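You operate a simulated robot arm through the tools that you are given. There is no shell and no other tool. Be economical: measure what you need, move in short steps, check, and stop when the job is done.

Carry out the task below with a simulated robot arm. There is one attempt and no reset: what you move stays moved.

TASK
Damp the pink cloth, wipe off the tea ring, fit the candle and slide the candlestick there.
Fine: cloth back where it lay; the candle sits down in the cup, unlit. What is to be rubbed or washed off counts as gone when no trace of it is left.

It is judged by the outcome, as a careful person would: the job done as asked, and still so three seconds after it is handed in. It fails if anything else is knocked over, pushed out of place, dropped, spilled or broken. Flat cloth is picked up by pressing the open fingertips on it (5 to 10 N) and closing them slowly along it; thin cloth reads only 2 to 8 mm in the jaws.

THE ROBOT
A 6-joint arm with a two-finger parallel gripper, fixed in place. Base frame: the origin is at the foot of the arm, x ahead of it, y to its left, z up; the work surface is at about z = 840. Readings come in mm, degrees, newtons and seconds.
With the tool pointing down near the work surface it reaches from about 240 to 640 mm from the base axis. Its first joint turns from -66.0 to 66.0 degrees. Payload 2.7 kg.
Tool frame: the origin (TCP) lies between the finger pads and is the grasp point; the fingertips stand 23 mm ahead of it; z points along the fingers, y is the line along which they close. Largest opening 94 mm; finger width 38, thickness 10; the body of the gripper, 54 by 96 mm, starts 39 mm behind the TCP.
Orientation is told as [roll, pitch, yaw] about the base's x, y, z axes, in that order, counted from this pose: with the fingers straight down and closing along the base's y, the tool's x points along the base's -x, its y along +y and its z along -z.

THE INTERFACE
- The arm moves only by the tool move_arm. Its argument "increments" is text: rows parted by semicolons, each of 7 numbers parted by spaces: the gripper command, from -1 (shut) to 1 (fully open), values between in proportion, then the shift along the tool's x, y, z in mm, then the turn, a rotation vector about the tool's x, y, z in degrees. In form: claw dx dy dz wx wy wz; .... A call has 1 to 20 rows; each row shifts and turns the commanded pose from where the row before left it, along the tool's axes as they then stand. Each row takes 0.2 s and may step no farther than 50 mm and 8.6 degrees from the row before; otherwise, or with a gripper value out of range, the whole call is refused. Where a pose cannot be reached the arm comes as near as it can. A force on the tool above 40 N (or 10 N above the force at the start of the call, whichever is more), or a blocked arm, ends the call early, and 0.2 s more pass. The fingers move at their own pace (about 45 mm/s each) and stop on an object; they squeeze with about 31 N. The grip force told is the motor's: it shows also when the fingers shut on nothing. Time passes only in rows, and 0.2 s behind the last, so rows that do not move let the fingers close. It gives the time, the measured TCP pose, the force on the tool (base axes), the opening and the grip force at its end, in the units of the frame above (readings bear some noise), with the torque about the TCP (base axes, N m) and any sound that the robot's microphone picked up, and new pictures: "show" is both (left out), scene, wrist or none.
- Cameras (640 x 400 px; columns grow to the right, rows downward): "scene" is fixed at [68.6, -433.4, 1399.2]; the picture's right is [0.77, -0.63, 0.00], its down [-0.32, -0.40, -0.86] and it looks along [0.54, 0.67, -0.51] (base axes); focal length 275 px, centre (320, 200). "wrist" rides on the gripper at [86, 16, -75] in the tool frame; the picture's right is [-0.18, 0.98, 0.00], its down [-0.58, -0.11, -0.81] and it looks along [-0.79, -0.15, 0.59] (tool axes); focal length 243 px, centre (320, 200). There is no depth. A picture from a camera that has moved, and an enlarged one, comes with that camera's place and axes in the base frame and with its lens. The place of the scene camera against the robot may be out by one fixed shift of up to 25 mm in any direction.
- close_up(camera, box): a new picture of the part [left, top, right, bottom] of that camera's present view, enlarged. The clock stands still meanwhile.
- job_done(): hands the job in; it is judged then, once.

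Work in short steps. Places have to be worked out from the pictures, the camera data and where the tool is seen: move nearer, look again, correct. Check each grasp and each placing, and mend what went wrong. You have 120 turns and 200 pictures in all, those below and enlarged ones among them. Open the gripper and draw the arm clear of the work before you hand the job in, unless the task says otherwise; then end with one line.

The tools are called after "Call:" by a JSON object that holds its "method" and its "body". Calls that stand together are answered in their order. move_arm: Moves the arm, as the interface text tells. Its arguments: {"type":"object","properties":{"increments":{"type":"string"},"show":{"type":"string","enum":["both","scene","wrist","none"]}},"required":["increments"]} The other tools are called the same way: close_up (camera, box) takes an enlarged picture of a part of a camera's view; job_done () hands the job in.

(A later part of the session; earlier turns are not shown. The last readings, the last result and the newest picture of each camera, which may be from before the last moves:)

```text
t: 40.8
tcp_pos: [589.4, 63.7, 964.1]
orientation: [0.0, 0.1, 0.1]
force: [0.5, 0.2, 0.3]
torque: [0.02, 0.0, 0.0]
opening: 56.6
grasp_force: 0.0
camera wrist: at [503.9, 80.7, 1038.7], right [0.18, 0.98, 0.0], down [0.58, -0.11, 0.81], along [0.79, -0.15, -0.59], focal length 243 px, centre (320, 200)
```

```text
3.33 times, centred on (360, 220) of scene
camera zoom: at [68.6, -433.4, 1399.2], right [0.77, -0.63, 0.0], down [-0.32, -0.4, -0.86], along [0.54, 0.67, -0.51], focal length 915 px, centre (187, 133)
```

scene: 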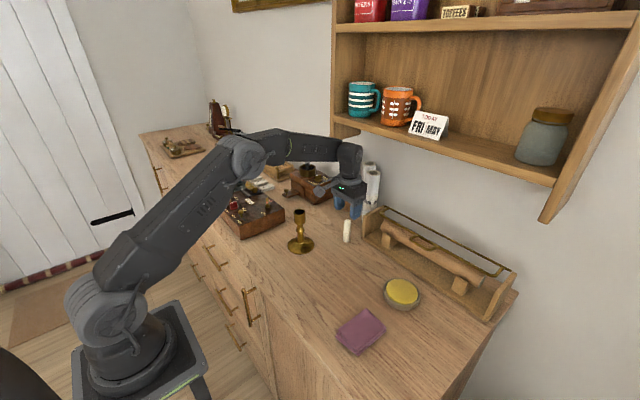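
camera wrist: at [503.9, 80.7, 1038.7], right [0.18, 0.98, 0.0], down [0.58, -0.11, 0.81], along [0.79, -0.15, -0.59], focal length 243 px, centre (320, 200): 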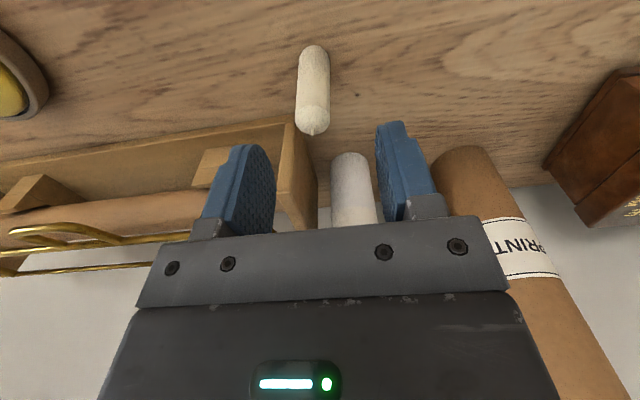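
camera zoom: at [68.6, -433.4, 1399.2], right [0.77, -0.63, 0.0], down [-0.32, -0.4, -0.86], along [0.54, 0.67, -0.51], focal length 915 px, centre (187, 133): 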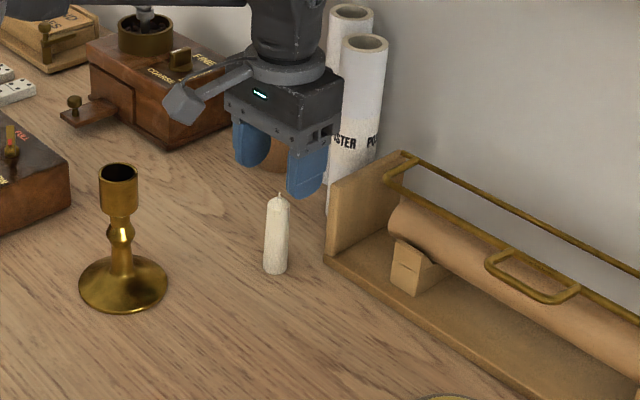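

The alignment is good, with the candle centre at y≈61.5. I shift 2 mm and descend so the pads close on the upper part of the candle.

Call:
{"method": "move_arm", "body": {"increments": "0.2 1 -2 15 0 0 0; 0.2 0 0 20 0 0 0; 0.2 0 0 20 0 0 0; 0.2 0 0 6 0 0 0; 0.2 0 0 0 0 0 0", "show": "both"}}

Call:
{"method": "close_up", "body": {"camera": "scene", "box": [300, 160, 420, 250]}}

```text
t: 42.0
tcp_pos: [588.1, 60.2, 902.3]
orientation: [-0.1, 0.1, 0.1]
force: [-0.8, 0.7, 0.3]
torque: [-0.02, 0.02, -0.02]
opening: 56.5
grasp_force: 0.2
camera wrist: at [502.3, 76.9, 977.8], right [0.18, 0.98, 0.0], down [0.58, -0.11, 0.81], along [0.79, -0.15, -0.59], focal length 243 px, centre (320, 200)
```

scene: 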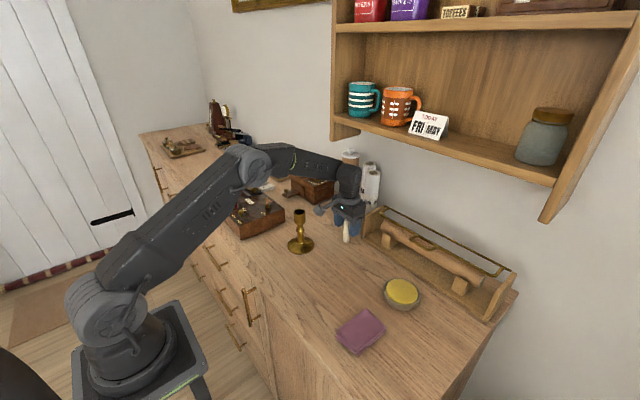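
wrist: 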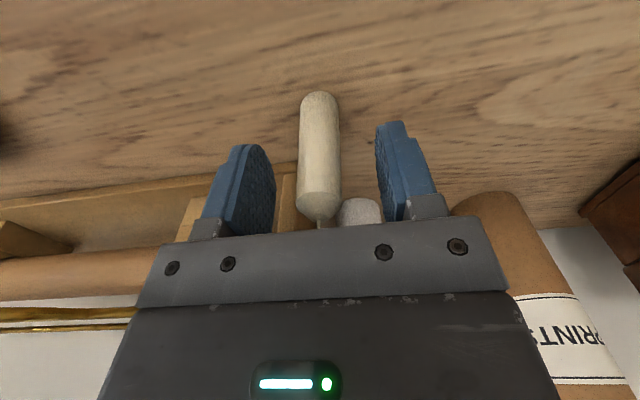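

```text
4.44 times, centred on (360, 205) of scene
camera zoom: at [68.6, -433.4, 1399.2], right [0.77, -0.63, 0.0], down [-0.32, -0.4, -0.86], along [0.54, 0.67, -0.51], focal length 1220 px, centre (142, 178)
```

zoom: 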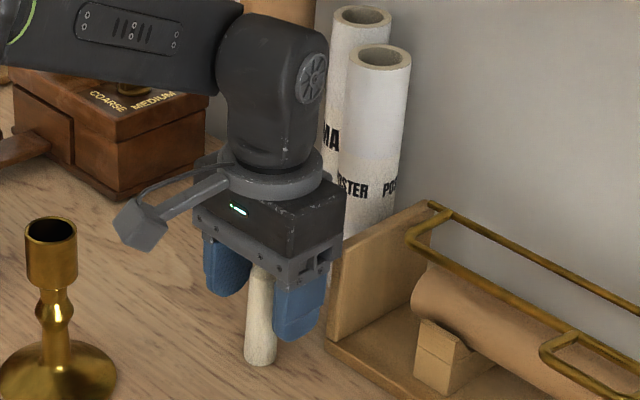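

The candle is between the pads. I centre by 1 mm and close slowly.

Call:
{"method": "move_arm", "body": {"increments": "0.1 0 1 0 0 0 0; 0 0 0 0 0 0 0; -0.1 0 0 0 0 0 0; -0.2 0 0 0 0 0 0; -0.3 0 0 0 0 0 0; -0.4 0 0 0 0 0 0; -0.5 0 0 0 0 0 0; -0.6 0 0 0 0 0 0; -0.7 0 0 0 0 0 0; -1 0 0 0 0 0 0; -1 0 0 0 0 0 0; -1 0 0 -10 0 0 0; -1 0 0 -30 0 0 0; -1 0 0 -30 0 0 0; -1 0 0 0 0 0 0", "show": "both"}}

Call:
{"method": "close_up", "body": {"camera": "wrist", "box": [240, 50, 400, 250]}}

```text
t: 45.2
tcp_pos: [589.7, 59.3, 973.1]
orientation: [0.0, 0.0, 0.1]
force: [0.4, 0.7, -0.4]
torque: [0.0, 0.03, -0.03]
opening: 20.4
grasp_force: 30.8
camera wrist: at [503.5, 77.1, 1047.4], right [0.18, 0.98, 0.0], down [0.58, -0.11, 0.81], along [0.79, -0.15, -0.59], focal length 243 px, centre (320, 200)
```

scene: 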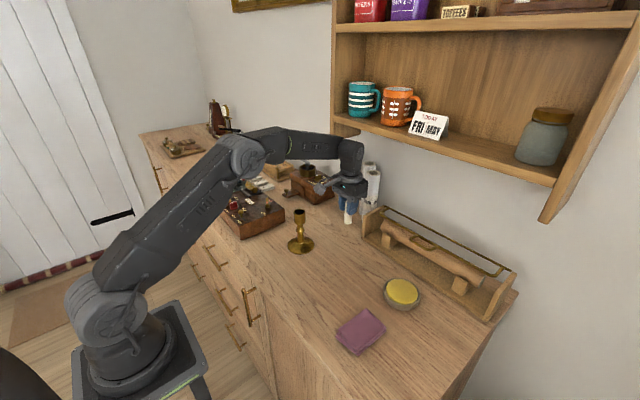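
wrist: 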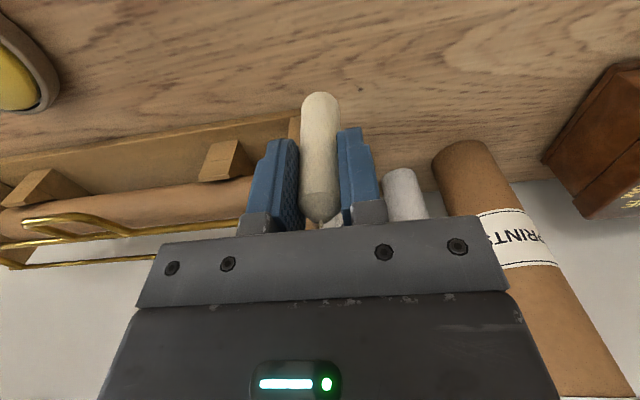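

```text
2.00 times, centred on (320, 150) of wrist
camera zoom: at [503.5, 77.1, 1047.4], right [0.18, 0.98, 0.0], down [0.58, -0.11, 0.81], along [0.79, -0.15, -0.59], focal length 485 px, centre (320, 300)
```

zoom: 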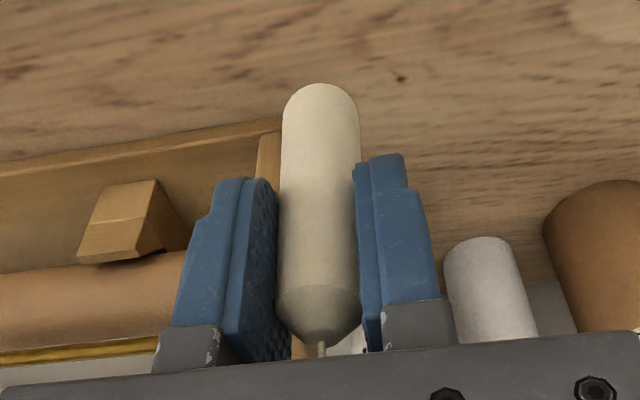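

The candle is held straight at 20.4 mm and hangs about 62 mm below the TCP. I lift it well above the cup height and retreat to where the wrist camera sees the cup.

Call:
{"method": "move_arm", "body": {"increments": "-1 0 0 -45 0 0 0; -1 0 0 -50 0 0 0; -1 38 12 0 0 0 0; -1 38 12 0 0 0 0; -1 38 12 0 0 0 0; -1 38 12 0 0 0 0; -1 38 12 0 0 0 0; -1 38 10 0 0 0 0; -1 0 0 0 0 0 0; -1 0 0 0 0 0 0", "show": "both"}}

Call:
{"method": "close_up", "body": {"camera": "wrist", "box": [240, 0, 440, 125]}}

```text
t: 47.4
tcp_pos: [358.6, 132.3, 1064.7]
orientation: [-0.1, 0.0, 0.2]
force: [0.0, 0.0, -0.4]
torque: [0.01, 0.02, 0.0]
opening: 20.8
grasp_force: 30.9
camera wrist: at [273.4, 151.0, 1139.9], right [0.18, 0.98, 0.0], down [0.58, -0.11, 0.81], along [0.79, -0.15, -0.59], focal length 243 px, centre (320, 200)
```

scene: 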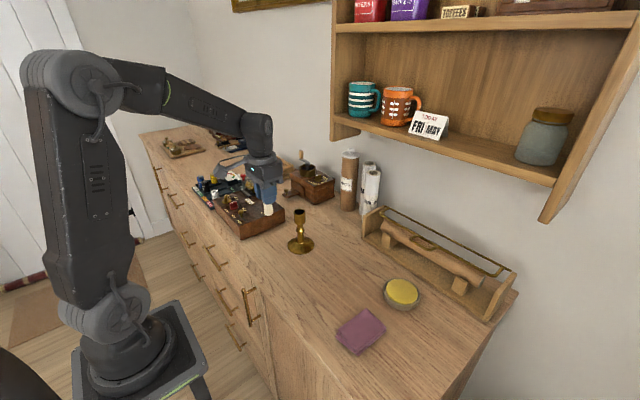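
wrist: 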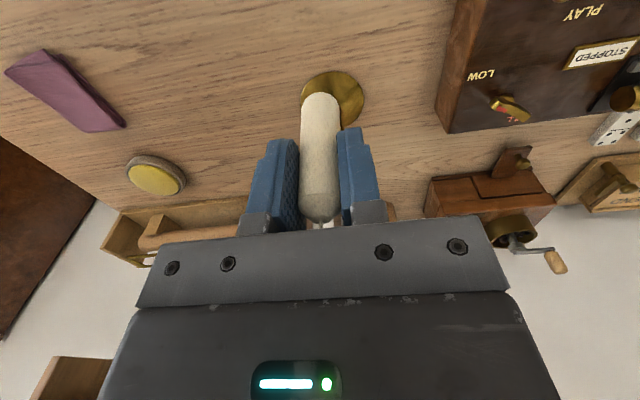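

```text
3.20 times, centred on (340, 62) of wrist
camera zoom: at [273.4, 151.0, 1139.9], right [0.18, 0.98, 0.0], down [0.58, -0.11, 0.81], along [0.79, -0.15, -0.59], focal length 776 px, centre (256, 640)
```

zoom: 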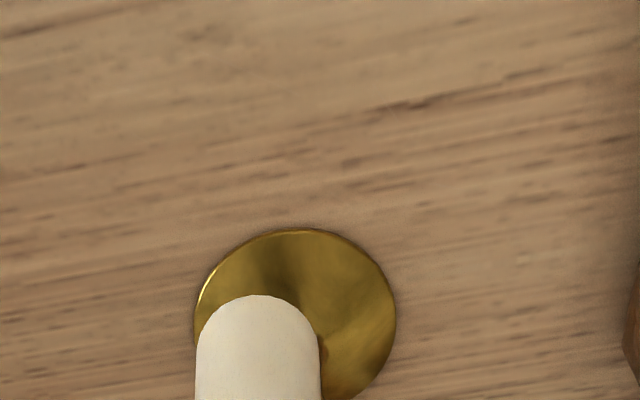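

The candle hides the cup from here. I step sideways to view the cup from one side and then from the other.

Call:
{"method": "move_arm", "body": {"increments": "-1 -20 -25 0 0 0 0; -1 -20 -25 0 0 0 0; -1 0 0 0 0 0 0; -1 0 0 0 0 0 0", "show": "none"}}

Call:
{"method": "close_up", "body": {"camera": "wrist", "box": [320, 0, 560, 200]}}

Call:
{"method": "move_arm", "body": {"increments": "-1 0 33 0 0 0 0; -1 0 33 0 0 0 0; -1 0 34 0 0 0 0; -1 0 0 0 0 0 0; -1 0 0 0 0 0 0", "show": "none"}}

Call:
{"method": "close_up", "body": {"camera": "wrist", "box": [80, 0, 320, 200]}}

```text
t: 48.4
tcp_pos: [400.6, 80.9, 1065.5]
orientation: [-0.1, 0.1, 0.1]
force: [0.2, -0.1, 0.3]
torque: [0.03, -0.02, -0.03]
opening: 20.4
grasp_force: 30.6
```

```text
2.00 times, centred on (440, 100) of wrist
camera zoom: at [315.5, 98.4, 1140.1], right [0.18, 0.98, 0.0], down [0.58, -0.11, 0.81], along [0.79, -0.15, -0.59], focal length 485 px, centre (80, 400)
```

zoom: 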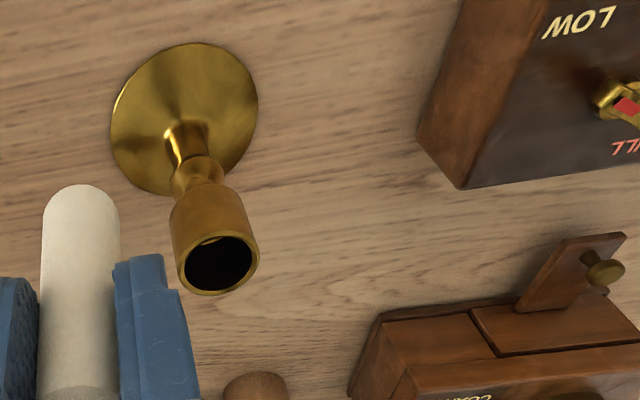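

```text
t: 49.6
tcp_pos: [399.3, 178.8, 1068.0]
orientation: [-0.1, 0.2, 0.1]
force: [0.9, -0.3, -0.5]
torque: [-0.01, -0.02, 0.0]
opening: 20.5
grasp_force: 30.6
```

```text
2.00 times, centred on (200, 100) of wrist
camera zoom: at [313.8, 195.7, 1142.3], right [0.18, 0.98, 0.0], down [0.58, -0.11, 0.81], along [0.79, -0.15, -0.59], focal length 485 px, centre (560, 400)
```

zoom: 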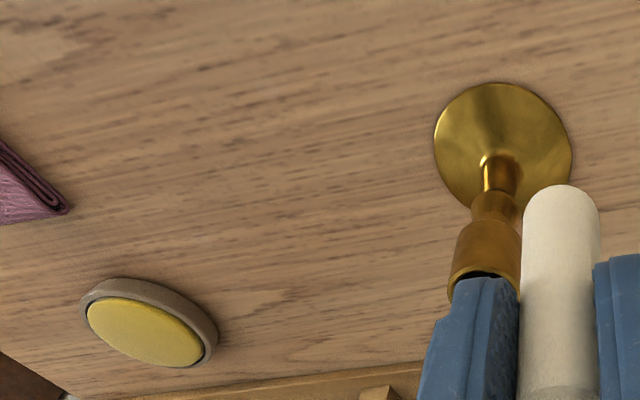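

Triangulating from both sides puts the cup rim at about (456,133), z≈967, with roughly 29 mm inner width. I move the candle above it at a safe height and compare in both cameras.

Call:
{"method": "move_arm", "body": {"increments": "-1 -28 -23 0 0 0 0; -1 -28 -23 0 0 0 0; -1 0 0 20 0 0 0; -1 0 0 0 0 0 0; -1 0 0 0 0 0 0", "show": "none"}}

Call:
{"method": "close_up", "body": {"camera": "wrist", "box": [240, 0, 400, 120]}}

Call:
{"method": "close_up", "body": {"camera": "scene", "box": [260, 180, 340, 260]}}

```text
t: 50.8
tcp_pos: [453.2, 133.9, 1046.0]
orientation: [-0.1, 0.2, 0.1]
force: [0.1, 0.7, 0.2]
torque: [0.0, 0.01, -0.01]
opening: 20.5
grasp_force: 31.4
```

```text
3.33 times, centred on (320, 60) of wrist
camera zoom: at [368.5, 150.8, 1121.5], right [0.18, 0.98, 0.0], down [0.58, -0.11, 0.81], along [0.79, -0.15, -0.59], focal length 809 px, centre (320, 667)
```

zoom: 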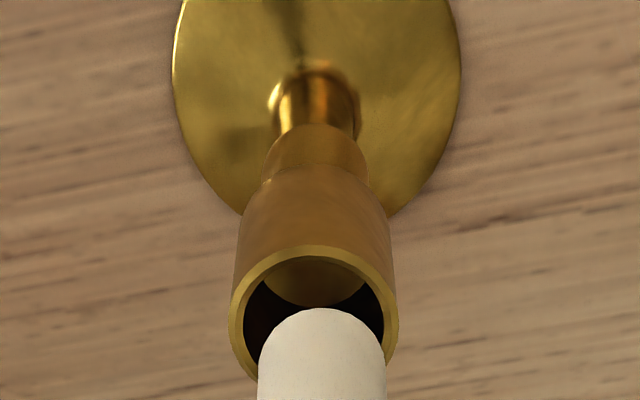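

```text
5.00 times, centred on (300, 220) of scene
camera zoom: at [68.6, -433.4, 1399.2], right [0.77, -0.63, 0.0], down [-0.32, -0.4, -0.86], along [0.54, 0.67, -0.51], focal length 1373 px, centre (420, 100)
```

zoom: 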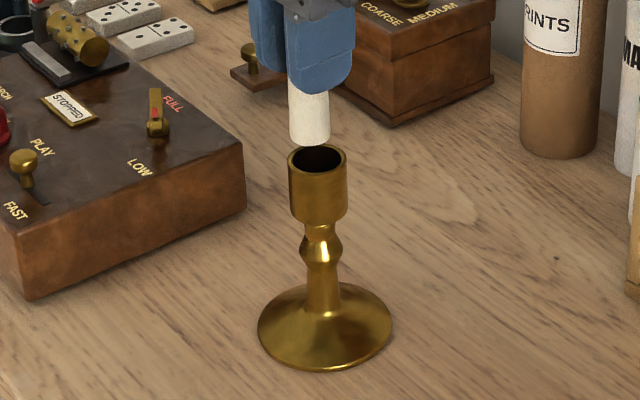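

The candle hangs just above the cup. Comparing both views, the cup centre is about +3 mm in x and -2 mm in y from the candle axis. I correct that, lower 10 mm and check again.

Call:
{"method": "move_arm", "body": {"increments": "-1 -3 -2.2 5 0 0 0; -1 0 0 4 0 0 0; -1 0 0 0 0 0 0; -1 0 0 0 0 0 0", "show": "none"}}

Call:
{"method": "close_up", "body": {"camera": "wrist", "box": [240, 0, 400, 120]}}

Call:
{"method": "close_up", "body": {"camera": "scene", "box": [270, 190, 330, 250]}}

```text
t: 51.8
tcp_pos: [456.8, 131.4, 1038.6]
orientation: [-0.1, 0.2, 0.1]
force: [-0.2, 0.4, 0.0]
torque: [-0.03, 0.01, 0.0]
opening: 20.3
grasp_force: 30.7
```

```text
3.33 times, centred on (320, 60) of wrist
camera zoom: at [372.0, 149.1, 1113.0], right [0.18, 0.98, 0.0], down [0.58, -0.11, 0.81], along [0.79, -0.15, -0.59], focal length 809 px, centre (320, 667)
```

zoom: 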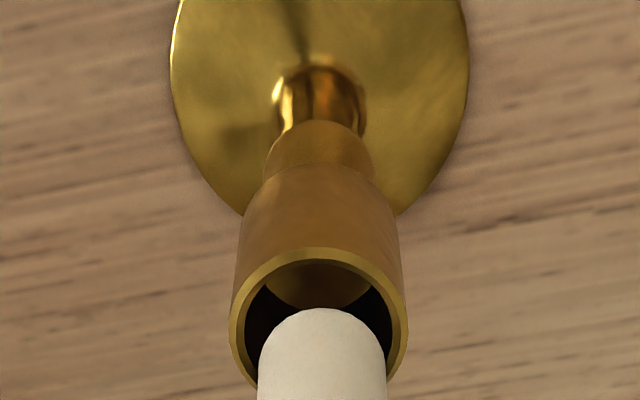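

```text
6.67 times, centred on (300, 220) of scene
camera zoom: at [68.6, -433.4, 1399.2], right [0.77, -0.63, 0.0], down [-0.32, -0.4, -0.86], along [0.54, 0.67, -0.51], focal length 1831 px, centre (453, 67)
```

zoom: 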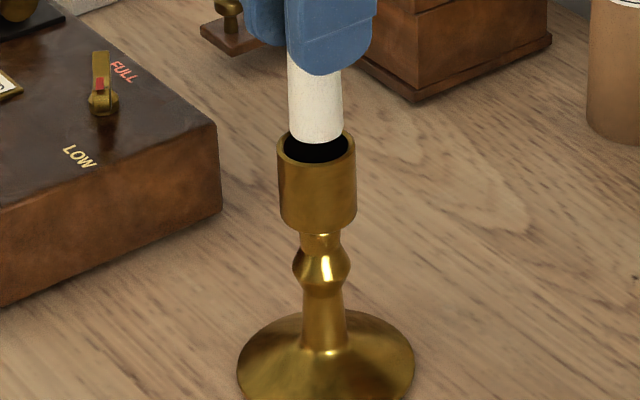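

Nearly aligned; about 0.75 mm more in -y. I lower the candle into the cup mouth in small steps, watching force.

Call:
{"method": "move_arm", "body": {"increments": "-1 0 -0.75 3 0 0 0; -1 0 0 3 0 0 0; -1 0 0 3 0 0 0; -1 0 0 2 0 0 0; -1 0 0 0 0 0 0; -1 0 0 0 0 0 0", "show": "none"}}

Call:
{"method": "close_up", "body": {"camera": "wrist", "box": [240, 0, 400, 120]}}

Call:
{"method": "close_up", "body": {"camera": "scene", "box": [270, 190, 330, 250]}}

```text
t: 53.2
tcp_pos: [459.0, 130.8, 1027.5]
orientation: [-0.1, 0.1, 0.1]
force: [-0.1, 0.8, -0.7]
torque: [0.02, 0.06, 0.02]
opening: 20.5
grasp_force: 31.4
```

```text
3.33 times, centred on (320, 60) of wrist
camera zoom: at [373.4, 148.7, 1102.2], right [0.18, 0.98, 0.0], down [0.58, -0.11, 0.81], along [0.79, -0.15, -0.59], focal length 809 px, centre (320, 667)
```

zoom: 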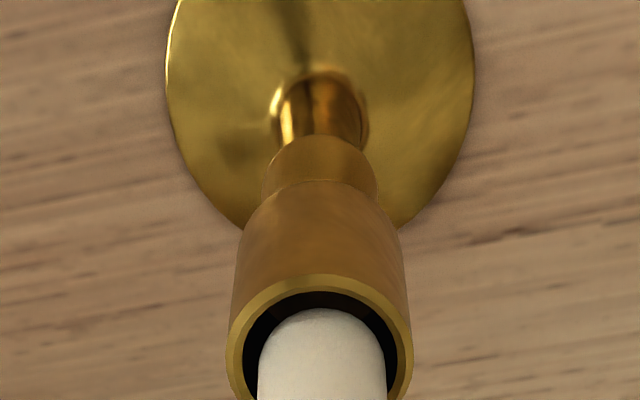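

```text
6.67 times, centred on (300, 220) of scene
camera zoom: at [68.6, -433.4, 1399.2], right [0.77, -0.63, 0.0], down [-0.32, -0.4, -0.86], along [0.54, 0.67, -0.51], focal length 1831 px, centre (453, 67)
```

zoom: 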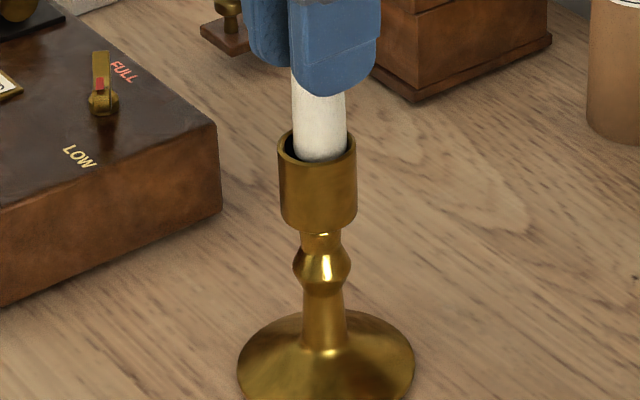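

The candle is entering the cup. The scene view shows it about 1.5 mm too far in +x, so I correct that and go 8 mm deeper.

Call:
{"method": "move_arm", "body": {"increments": "-1 1.6 0 0 0 0 0; -1 0 0 2 0 0 0; -1 0 0 2 0 0 0; -1 0 0 2 0 0 0; -1 0 0 2 0 0 0; -1 0 0 0 0 0 0; -1 0 0 0 0 0 0", "show": "none"}}

Call:
{"method": "close_up", "body": {"camera": "wrist", "box": [240, 0, 400, 120]}}

Call:
{"method": "close_up", "body": {"camera": "scene", "box": [270, 190, 330, 250]}}

```text
t: 54.8
tcp_pos: [458.0, 131.0, 1019.3]
orientation: [0.0, 0.1, 0.1]
force: [-0.3, -0.6, 0.0]
torque: [-0.01, -0.01, -0.03]
opening: 20.3
grasp_force: 31.3
```

```text
3.33 times, centred on (320, 60) of wrist
camera zoom: at [371.9, 148.5, 1094.0], right [0.18, 0.98, 0.0], down [0.58, -0.11, 0.81], along [0.79, -0.15, -0.59], focal length 809 px, centre (320, 667)
```

zoom: 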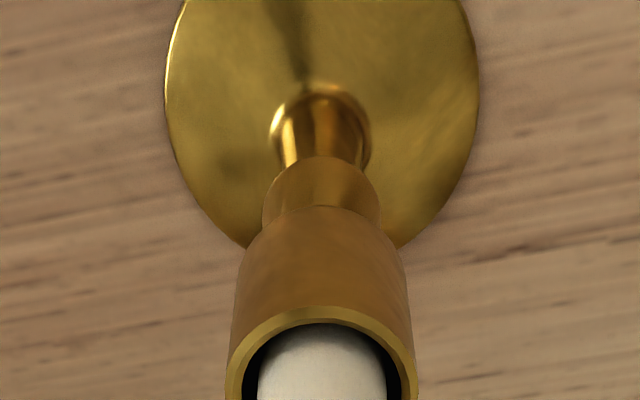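

```text
6.67 times, centred on (300, 220) of scene
camera zoom: at [68.6, -433.4, 1399.2], right [0.77, -0.63, 0.0], down [-0.32, -0.4, -0.86], along [0.54, 0.67, -0.51], focal length 1831 px, centre (453, 67)
```

zoom: 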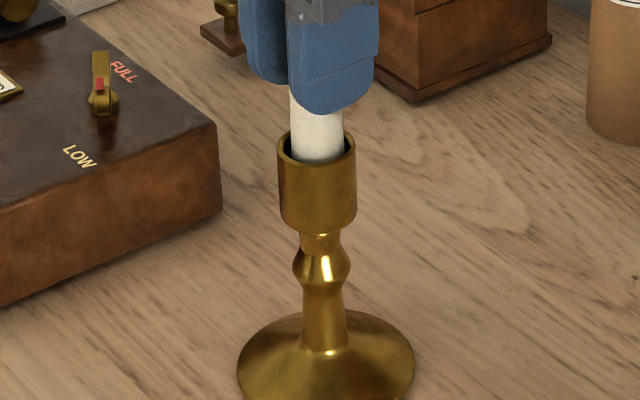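

It's well centred. I keep lowering in 2 mm steps until it bottoms out.

Call:
{"method": "move_arm", "body": {"increments": "-1 0 0 2 0 0 0; -1 0 0 2 0 0 0; -1 0 0 2 0 0 0; -1 0 0 2 0 0 0; -1 0 0 0 0 0 0; -1 0 0 0 0 0 0", "show": "none"}}

Call:
{"method": "close_up", "body": {"camera": "scene", "box": [270, 190, 330, 250]}}

```text
t: 56.2
tcp_pos: [457.5, 131.0, 1012.2]
orientation: [-0.1, 0.1, 0.1]
force: [-0.3, -0.8, -0.5]
torque: [0.0, -0.01, 0.0]
opening: 20.5
grasp_force: 31.0
```

```text
6.67 times, centred on (300, 220) of scene
camera zoom: at [68.6, -433.4, 1399.2], right [0.77, -0.63, 0.0], down [-0.32, -0.4, -0.86], along [0.54, 0.67, -0.51], focal length 1831 px, centre (453, 67)
```

zoom: 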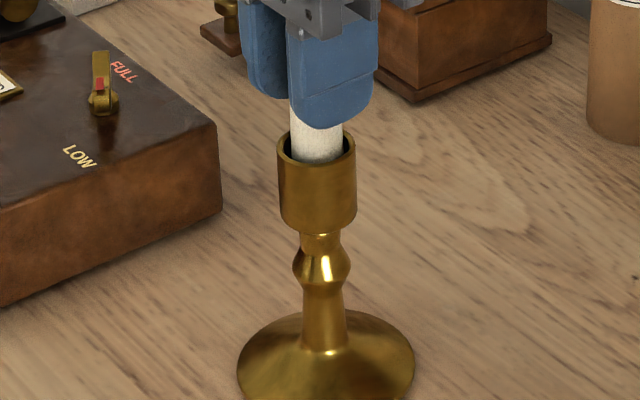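

Call:
{"method": "move_arm", "body": {"increments": "-1 0 0 2 0 0 0; -1 0 0 2 0 0 0; -1 0 0 2 0 0 0; -1 0 0 2 0 0 0; -1 0 0 0 0 0 0; -1 0 0 0 0 0 0", "show": "none"}}

Call:
{"method": "close_up", "body": {"camera": "scene", "box": [270, 190, 330, 250]}}

```text
t: 57.6
tcp_pos: [457.3, 131.7, 1004.1]
orientation: [-0.1, 0.2, 0.1]
force: [0.0, 0.4, 0.2]
torque: [0.01, 0.02, 0.03]
opening: 20.5
grasp_force: 30.6
```

```text
6.67 times, centred on (300, 220) of scene
camera zoom: at [68.6, -433.4, 1399.2], right [0.77, -0.63, 0.0], down [-0.32, -0.4, -0.86], along [0.54, 0.67, -0.51], focal length 1831 px, centre (453, 67)
```

zoom: 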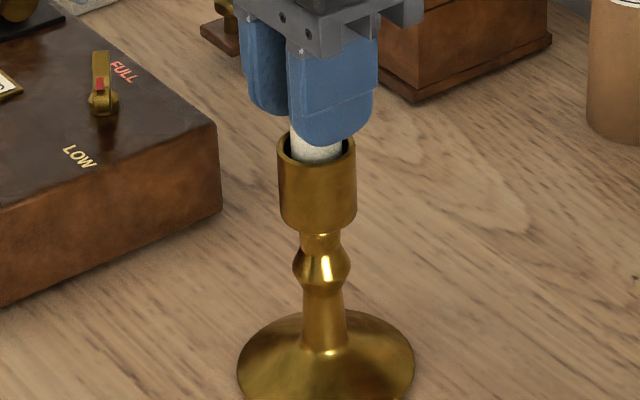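

Call:
{"method": "move_arm", "body": {"increments": "-1 0 0 1.5 0 0 0; -1 0 0 1.5 0 0 0; -1 0 0 1.5 0 0 0; -1 0 0 0 0 0 0; -1 0 0 0 0 0 0", "show": "none"}}

Call:
{"method": "close_up", "body": {"camera": "scene", "box": [270, 190, 330, 250]}}

Call:
{"method": "close_up", "body": {"camera": "wrist", "box": [220, 40, 420, 240]}}

```text
t: 58.8
tcp_pos: [457.0, 131.0, 999.1]
orientation: [-0.1, 0.1, 0.1]
force: [0.4, 0.2, 0.6]
torque: [-0.02, -0.02, 0.02]
opening: 20.5
grasp_force: 30.8
```

```text
6.67 times, centred on (300, 220) of scene
camera zoom: at [68.6, -433.4, 1399.2], right [0.77, -0.63, 0.0], down [-0.32, -0.4, -0.86], along [0.54, 0.67, -0.51], focal length 1831 px, centre (453, 67)
```

zoom: 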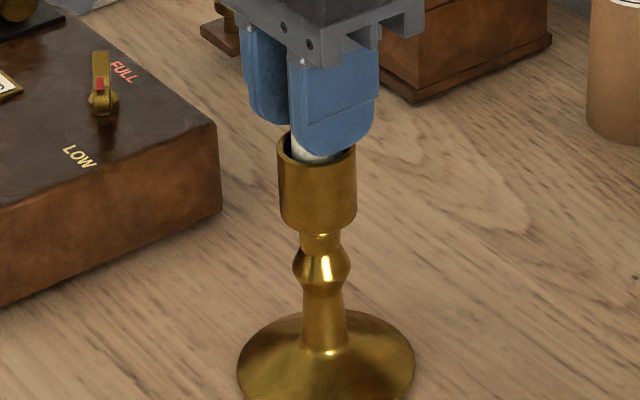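

```text
2.00 times, centred on (320, 140) of wrist
camera zoom: at [371.2, 148.1, 1073.6], right [0.18, 0.98, 0.0], down [0.58, -0.11, 0.81], along [0.79, -0.15, -0.59], focal length 485 px, centre (320, 320)
```

zoom: 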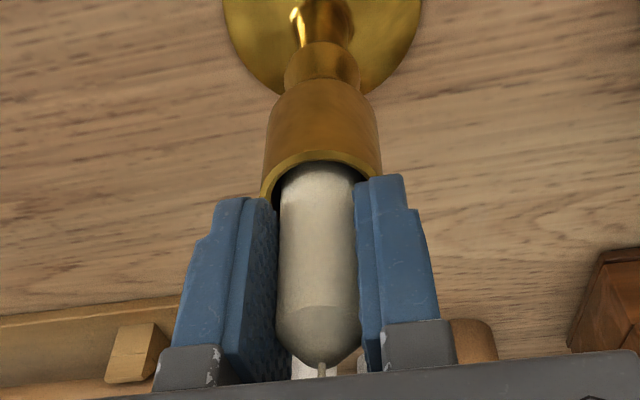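

Call:
{"method": "move_arm", "body": {"increments": "-1 0 0 1 0 0 0; -1 0 0 1 0 0 0; -1 0 0 1 0 0 0; -1 0 0 0 0 0 0", "show": "none"}}

Call:
{"method": "close_up", "body": {"camera": "scene", "box": [270, 190, 330, 250]}}

```text
t: 59.8
tcp_pos: [456.4, 131.9, 996.5]
orientation: [-0.1, 0.1, 0.1]
force: [-0.3, 0.4, -0.4]
torque: [0.0, 0.0, 0.0]
opening: 20.5
grasp_force: 30.6
```

```text
6.67 times, centred on (300, 220) of scene
camera zoom: at [68.6, -433.4, 1399.2], right [0.77, -0.63, 0.0], down [-0.32, -0.4, -0.86], along [0.54, 0.67, -0.51], focal length 1831 px, centre (453, 67)
```

zoom: 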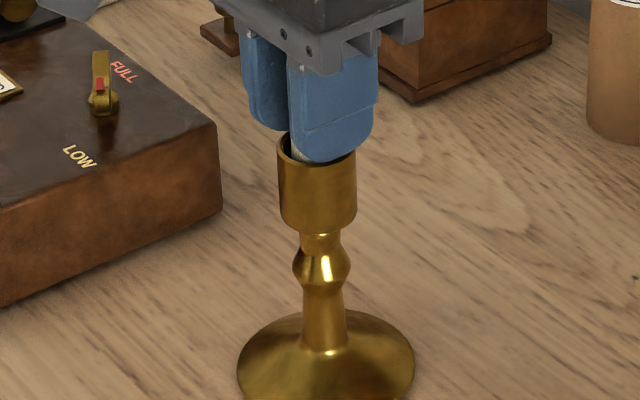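

The candle is more than 30 mm deep in the cup and the fingertips are just above the rim. I open a little so it settles the last few millimetres.

Call:
{"method": "move_arm", "body": {"increments": "-0.5 0 0 0 0 0 0; -0.45 0 0 0 0 0 0; -0.4 0 0 0 0 0 0; -0.3 0 0 0 0 0 0; -0.3 0 0 0 0 0 0", "show": "none"}}

Call:
{"method": "close_up", "body": {"camera": "wrist", "box": [220, 40, 420, 240]}}

Call:
{"method": "close_up", "body": {"camera": "scene", "box": [270, 190, 330, 250]}}

```text
t: 61.0
tcp_pos: [457.5, 132.5, 995.0]
orientation: [-0.1, 0.1, 0.1]
force: [0.5, -0.1, 0.3]
torque: [-0.02, -0.02, 0.01]
opening: 33.0
grasp_force: 0.2
```

```text
2.00 times, centred on (320, 140) of wrist
camera zoom: at [371.3, 148.8, 1070.3], right [0.18, 0.98, 0.0], down [0.58, -0.11, 0.81], along [0.79, -0.15, -0.59], focal length 485 px, centre (320, 320)
```

zoom: 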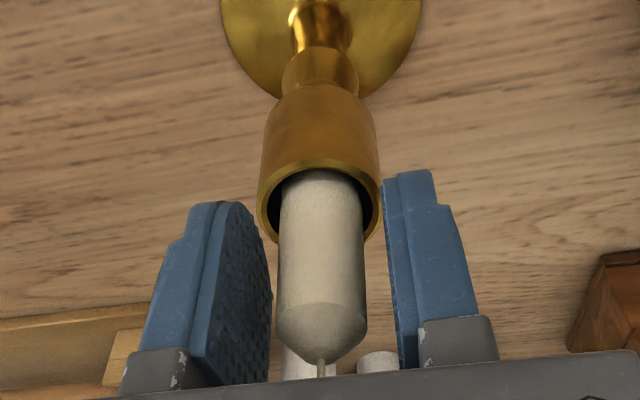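

```text
6.67 times, centred on (300, 220) of scene
camera zoom: at [68.6, -433.4, 1399.2], right [0.77, -0.63, 0.0], down [-0.32, -0.4, -0.86], along [0.54, 0.67, -0.51], focal length 1831 px, centre (453, 67)
```

zoom: 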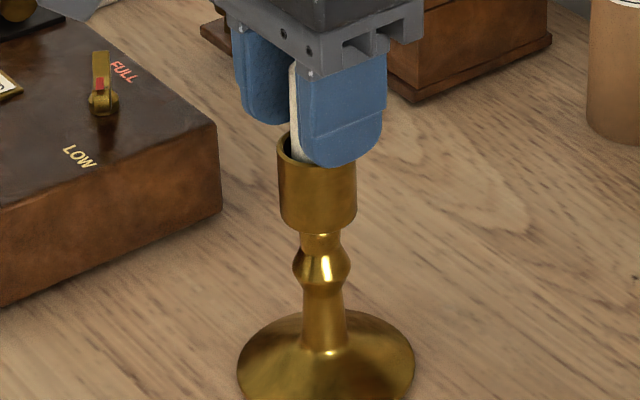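

The candle stays upright in the cup, already bottomed. I open wider and rise straight up.

Call:
{"method": "move_arm", "body": {"increments": "0 0 0 0 0 0 0; 0 0 0 -10 0 0 0; 0 0 0 -30 0 0 0; 0 0 0 -40 0 0 0; 0 0 0 -20 0 0 0; 0 30 0 0 0 0 0; 0 40 0 0 0 0 0; 0 0 -40 0 0 0 0; 0 0 0 0 0 0 0", "show": "both"}}

Call:
{"method": "close_up", "body": {"camera": "scene", "box": [270, 190, 330, 260]}}

Call:
{"method": "close_up", "body": {"camera": "wrist", "box": [320, 0, 560, 200]}}

```text
t: 63.0
tcp_pos: [387.0, 86.9, 1095.3]
orientation: [-0.1, 0.0, 0.1]
force: [0.1, 0.4, 0.3]
torque: [-0.01, -0.04, -0.01]
opening: 47.0
grasp_force: 0.1
camera wrist: at [302.4, 105.3, 1169.8], right [0.18, 0.98, 0.0], down [0.58, -0.11, 0.81], along [0.79, -0.15, -0.59], focal length 243 px, centre (320, 200)
```

scene: 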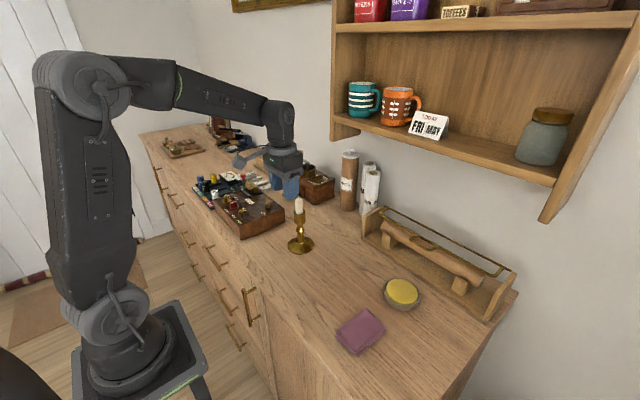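
wrist: 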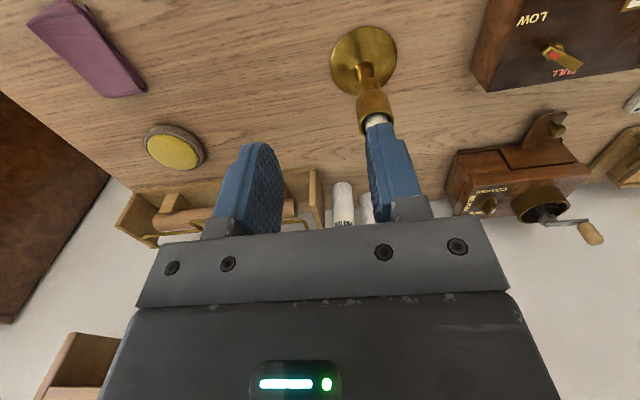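

```text
5.71 times, centred on (300, 225) of scene
camera zoom: at [68.6, -433.4, 1399.2], right [0.77, -0.63, 0.0], down [-0.32, -0.4, -0.86], along [0.54, 0.67, -0.51], focal length 1569 px, centre (434, 57)
```

zoom: 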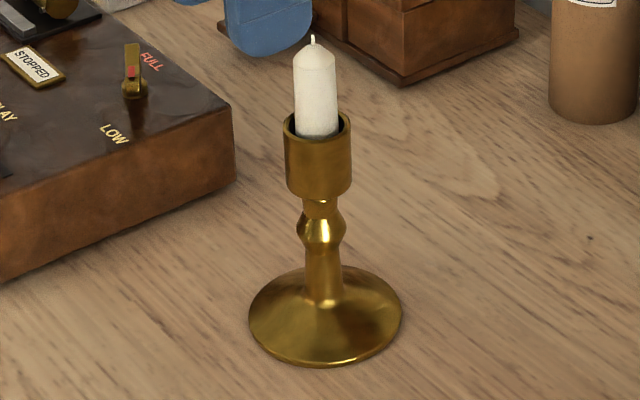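

```text
2.00 times, centred on (440, 100) of wrist
camera zoom: at [302.4, 105.3, 1169.8], right [0.18, 0.98, 0.0], down [0.58, -0.11, 0.81], along [0.79, -0.15, -0.59], focal length 485 px, centre (80, 400)
```

zoom: 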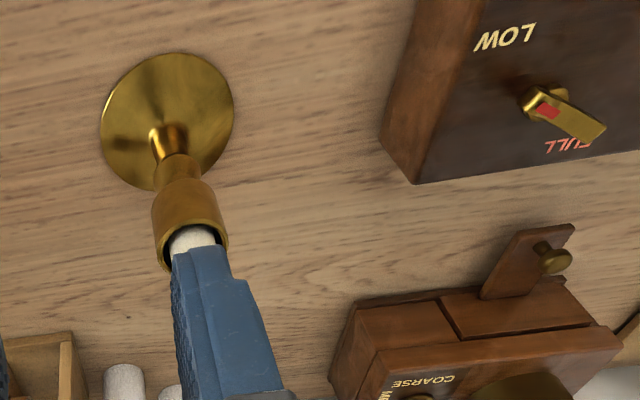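

The candle sits upright in the cup, unlit. A grip from above is blocked by the candle, so I'll slide the candlestick by pushing its foot low down with closed fingertips from the +y side, tool leaned 20° so the gripper body stays clear of the cup. First I go up and over to (460,200) at height and check the posture.

Call:
{"method": "move_arm", "body": {"increments": "-1 0 0 -15 0 0 0; -1 0 40 0 0 0 0; -1 0 40 0 0 0 0; -1 0 35 0 0 0 0; -1 -35 0 0 0 0 0; -1 -38 0 0 0 0 5; -1 0 0 0 7 0 0; -1 0 0 0 7 0 0; -1 0 0 0 6 0 0; -1 0 0 0 0 0 0", "show": "both"}}

```text
t: 65.2
tcp_pos: [459.6, 207.6, 1110.1]
orientation: [-20.2, 0.1, -4.9]
force: [0.6, 0.1, 0.5]
torque: [0.01, -0.03, -0.01]
opening: 0.0
grasp_force: 30.7
camera wrist: at [378.4, 256.7, 1175.1], right [0.26, 0.9, -0.34], down [0.6, 0.13, 0.79], along [0.76, -0.41, -0.5], focal length 243 px, centre (320, 200)
```

scene: 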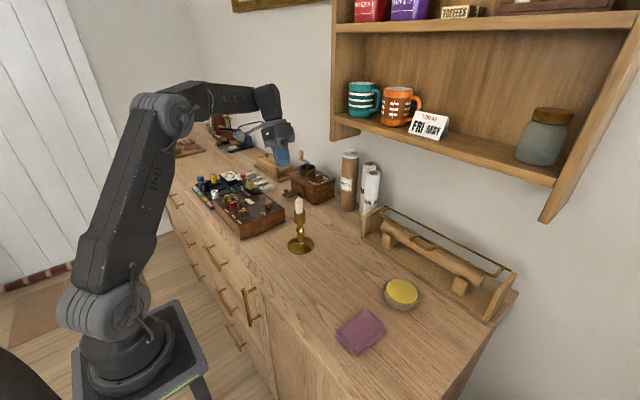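
wrist: 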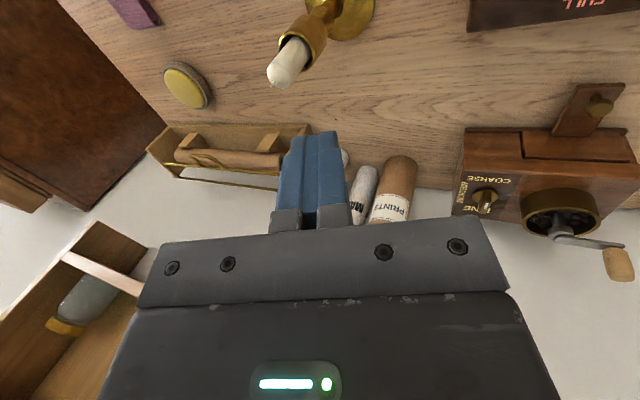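

The posture is right. I come down beside the foot to z≈900, staying clear of the music box (y>269) and the candlestick.

Call:
{"method": "move_arm", "body": {"increments": "-1 0 -9.4 3.4 0 0 0; -1 0 14.4 39.5 0 0 0; -1 0 14.4 39.5 0 0 0; -1 0 14.4 39.5 0 0 0; -1 0 14.4 39.5 0 0 0; -1 0 13 36 0 0 0; -1 0 0 0 0 0 0; -1 0 0 0 0 0 0", "show": "both"}}

Call:
{"method": "close_up", "body": {"camera": "scene", "box": [230, 160, 350, 260]}}

```text
t: 67.0
tcp_pos: [458.9, 196.5, 905.6]
orientation: [-20.2, 0.0, -4.9]
force: [-0.1, -0.2, -0.1]
torque: [-0.01, -0.02, -0.03]
opening: 0.0
grasp_force: 31.2
camera wrist: at [377.3, 244.6, 970.3], right [0.26, 0.9, -0.34], down [0.59, 0.12, 0.79], along [0.76, -0.41, -0.51], focal length 243 px, centre (320, 200)
```

scene: 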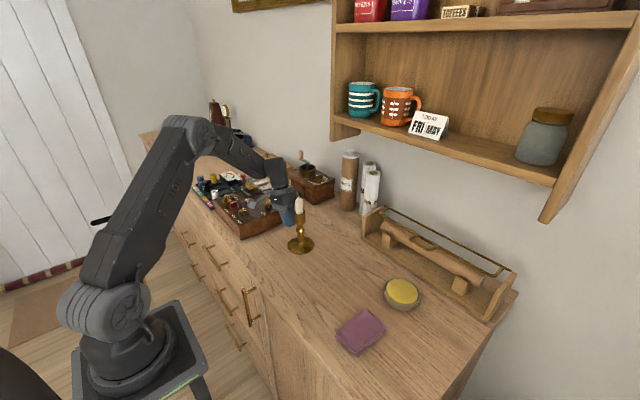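
wrist: 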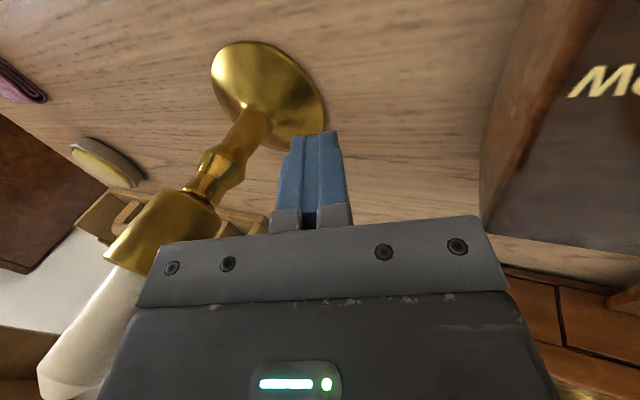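

```text
4.00 times, centred on (290, 210) of scene
camera zoom: at [68.6, -433.4, 1399.2], right [0.77, -0.63, 0.0], down [-0.32, -0.4, -0.86], along [0.54, 0.67, -0.51], focal length 1098 px, centre (440, 160)
```

zoom: 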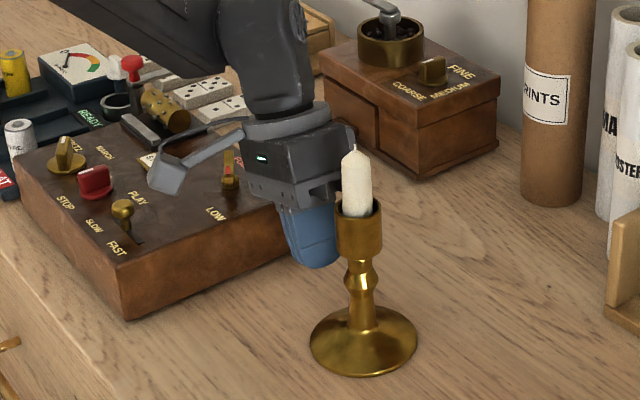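

Clear on all sides. I lower the last stretch so the tips are about 2 mm above the table.

Call:
{"method": "move_arm", "body": {"increments": "-1 0 6.8 18.8 0 0 0; -1 0 3.4 9.4 0 0 0; -1 0 1.7 4.7 0 0 0; -1 0 1.0 2.8 0 0 0; -1 0 0 0 0 0 0; -1 0 0 0 0 0 0", "show": "wrist"}}

Call:
{"method": "close_up", "body": {"camera": "scene", "box": [240, 180, 340, 265]}}

```text
t: 68.4
tcp_pos: [458.1, 196.1, 866.9]
orientation: [-20.0, 0.0, -4.9]
force: [-0.6, -0.6, 0.0]
torque: [-0.01, -0.03, -0.03]
opening: 0.1
grasp_force: 31.1
camera wrist: at [375.9, 244.7, 931.1], right [0.26, 0.9, -0.34], down [0.59, 0.12, 0.79], along [0.76, -0.41, -0.51], focal length 243 px, centre (320, 200)
```

wrist: 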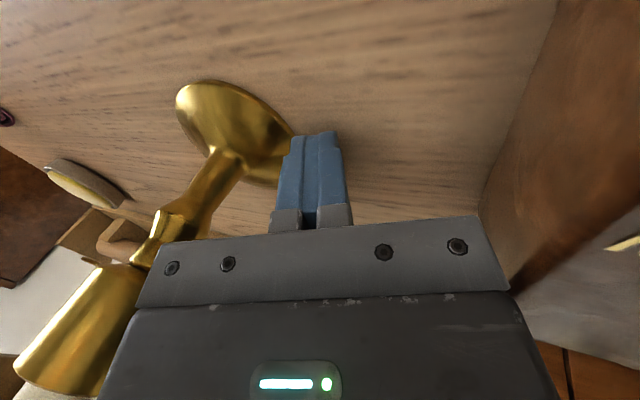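

```text
4.71 times, centred on (290, 222) of scene
camera zoom: at [68.6, -433.4, 1399.2], right [0.77, -0.63, 0.0], down [-0.32, -0.4, -0.86], along [0.54, 0.67, -0.51], focal length 1292 px, centre (461, 94)
```

zoom: 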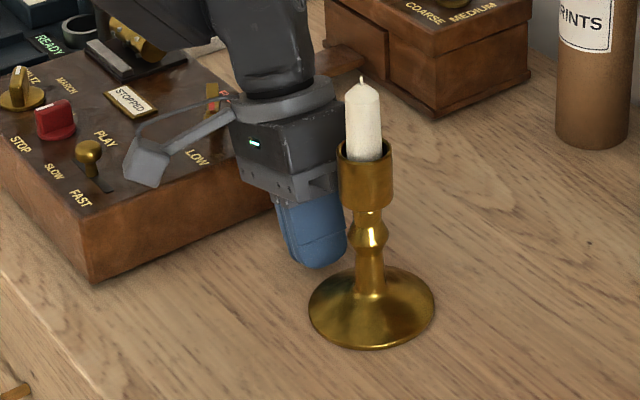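

The fingertips are beside the foot, about 5 mm away. I begin pushing along (-0.08,-1) in small steps.

Call:
{"method": "move_arm", "body": {"increments": "-1 0 -3.8 1.37 0 0 0; -1 0 -3.8 1.37 0 0 0; -1 0 -3.8 1.37 0 0 0; -1 0 -3.8 1.37 0 0 0; -1 0 -3.8 1.37 0 0 0; -1 0 -3.8 1.37 0 0 0; -1 0 0 0 0 0 0", "show": "wrist"}}

Call:
{"method": "close_up", "body": {"camera": "scene", "box": [240, 180, 340, 265]}}

```text
t: 70.0
tcp_pos: [456.0, 172.6, 866.8]
orientation: [-20.1, 0.0, -4.9]
force: [1.0, 3.1, 5.3]
torque: [-0.02, -0.05, 0.02]
opening: 0.0
grasp_force: 31.0
camera wrist: at [373.8, 221.2, 931.5], right [0.26, 0.9, -0.34], down [0.59, 0.12, 0.79], along [0.76, -0.41, -0.5], focal length 243 px, centre (320, 200)
```

wrist: 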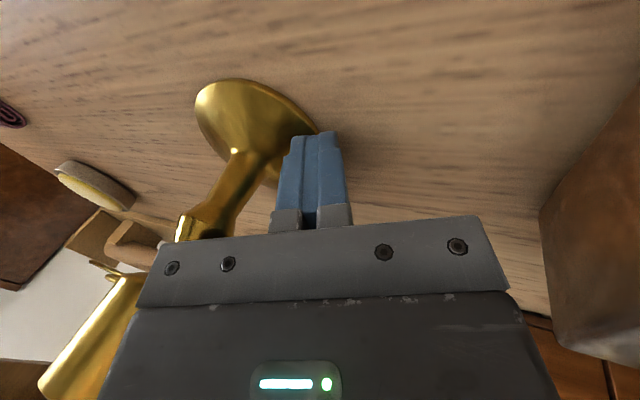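

```text
4.71 times, centred on (290, 222) of scene
camera zoom: at [68.5, -433.3, 1399.2], right [0.77, -0.63, 0.0], down [-0.32, -0.4, -0.86], along [0.54, 0.67, -0.51], focal length 1292 px, centre (461, 94)
```

zoom: 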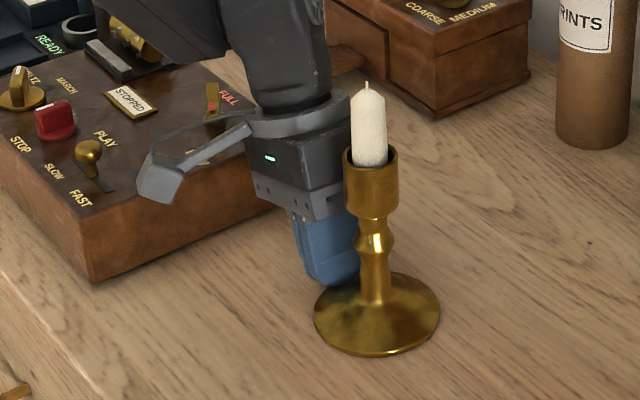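

Call:
{"method": "close_up", "body": {"camera": "scene", "box": [280, 190, 325, 260]}}

Call:
{"method": "close_up", "body": {"camera": "wrist", "box": [40, 60, 360, 400]}}

```text
5.71 times, centred on (302, 225) of scene
camera zoom: at [68.5, -433.3, 1399.2], right [0.77, -0.63, 0.0], down [-0.32, -0.4, -0.86], along [0.54, 0.67, -0.51], focal length 1569 px, centre (420, 57)
```

zoom: 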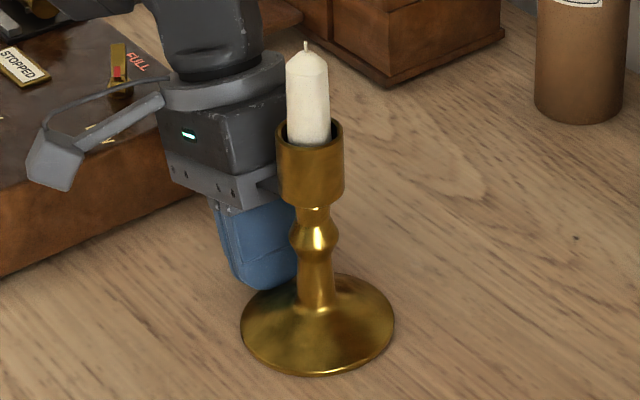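

```text
1.18 times, centred on (200, 230) of wrist
camera zoom: at [373.8, 221.2, 931.5], right [0.26, 0.9, -0.34], down [0.59, 0.12, 0.79], along [0.76, -0.41, -0.5], focal length 285 px, centre (461, 165)
```

zoom: 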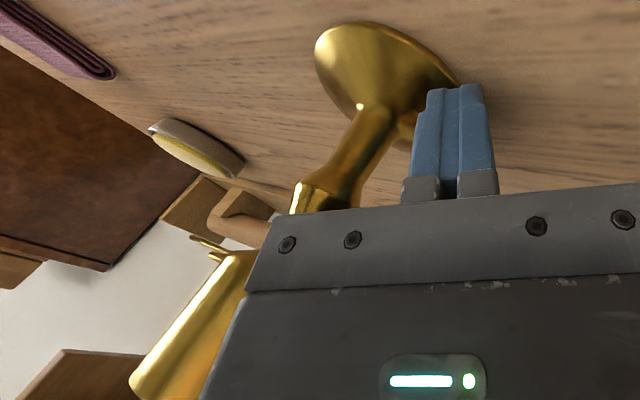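

The candlestick slides fine, but the gripper body is close to the cup. I back off 14 mm and lean the tool to 35° for more clearance.

Call:
{"method": "move_arm", "body": {"increments": "-1 0 6.6 -2.4 0 0 0; -1 0 6.6 -2.4 0 0 0; -1 0 0 0 5 0 0; -1 0 0 0 5 0 0; -1 0 0 0 5 0 0; -1 0 0 0 0 0 0; -1 0 0 0 0 0 0", "show": "wrist"}}

Call:
{"method": "close_up", "body": {"camera": "scene", "box": [240, 180, 340, 265]}}

```text
t: 71.5
tcp_pos: [461.4, 185.2, 871.5]
orientation: [-35.1, -0.3, -5.0]
force: [-3.7, -6.6, 5.1]
torque: [0.64, -0.03, 0.45]
opening: 0.0
grasp_force: 31.3
stopped in row 7: the force on the tool passed its limit at 41 N (the readings are from after the stop); the commanded pose is now the measured one
camera wrist: at [380.0, 249.4, 922.4], right [0.26, 0.79, -0.56], down [0.61, 0.32, 0.73], along [0.75, -0.53, -0.39], focal length 243 px, centre (320, 200)
```

wrist: 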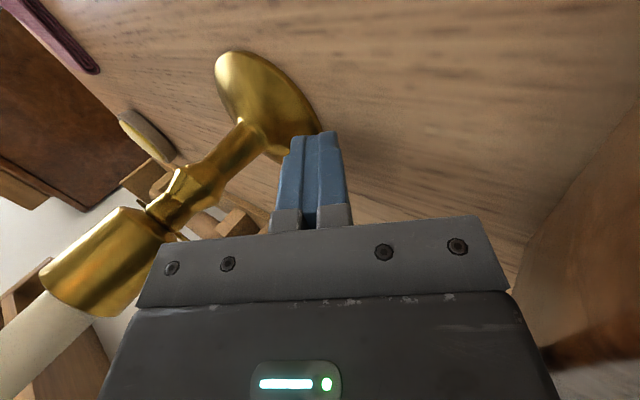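

```text
4.71 times, centred on (290, 222) of scene
camera zoom: at [68.4, -433.5, 1399.1], right [0.77, -0.63, 0.0], down [-0.32, -0.4, -0.86], along [0.54, 0.67, -0.51], focal length 1292 px, centre (461, 94)
```

zoom: 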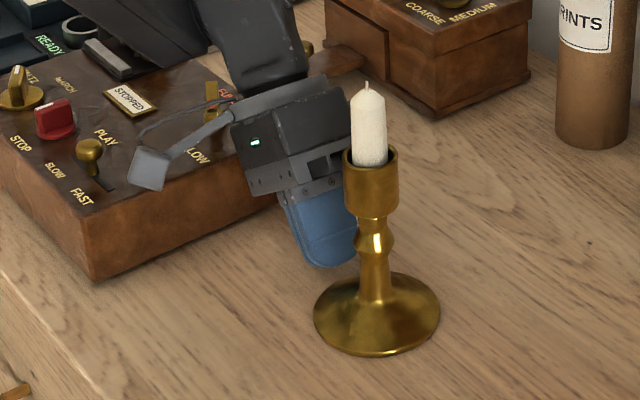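

Something pressed on the gripper's +y side, likely the music box edge. I ease away upward and toward -y, then check the box.

Call:
{"method": "move_arm", "body": {"increments": "-1 0 -7 0 0 0 0; -1 0 0 0 0 0 0", "show": "none"}}

Call:
{"method": "close_up", "body": {"camera": "scene", "box": [200, 160, 320, 260]}}

```text
t: 72.1
tcp_pos: [459.8, 180.3, 873.2]
orientation: [-35.0, -0.3, -5.0]
force: [0.5, -0.1, 0.3]
torque: [0.01, 0.02, 0.01]
opening: 0.0
grasp_force: 30.9
```

```text
4.00 times, centred on (260, 210) of scene
camera zoom: at [68.6, -433.4, 1399.2], right [0.77, -0.63, 0.0], down [-0.32, -0.4, -0.86], along [0.54, 0.67, -0.51], focal length 1098 px, centre (560, 160)
```

zoom: 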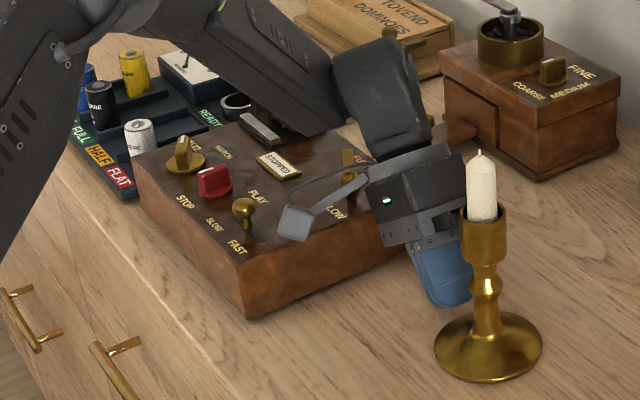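

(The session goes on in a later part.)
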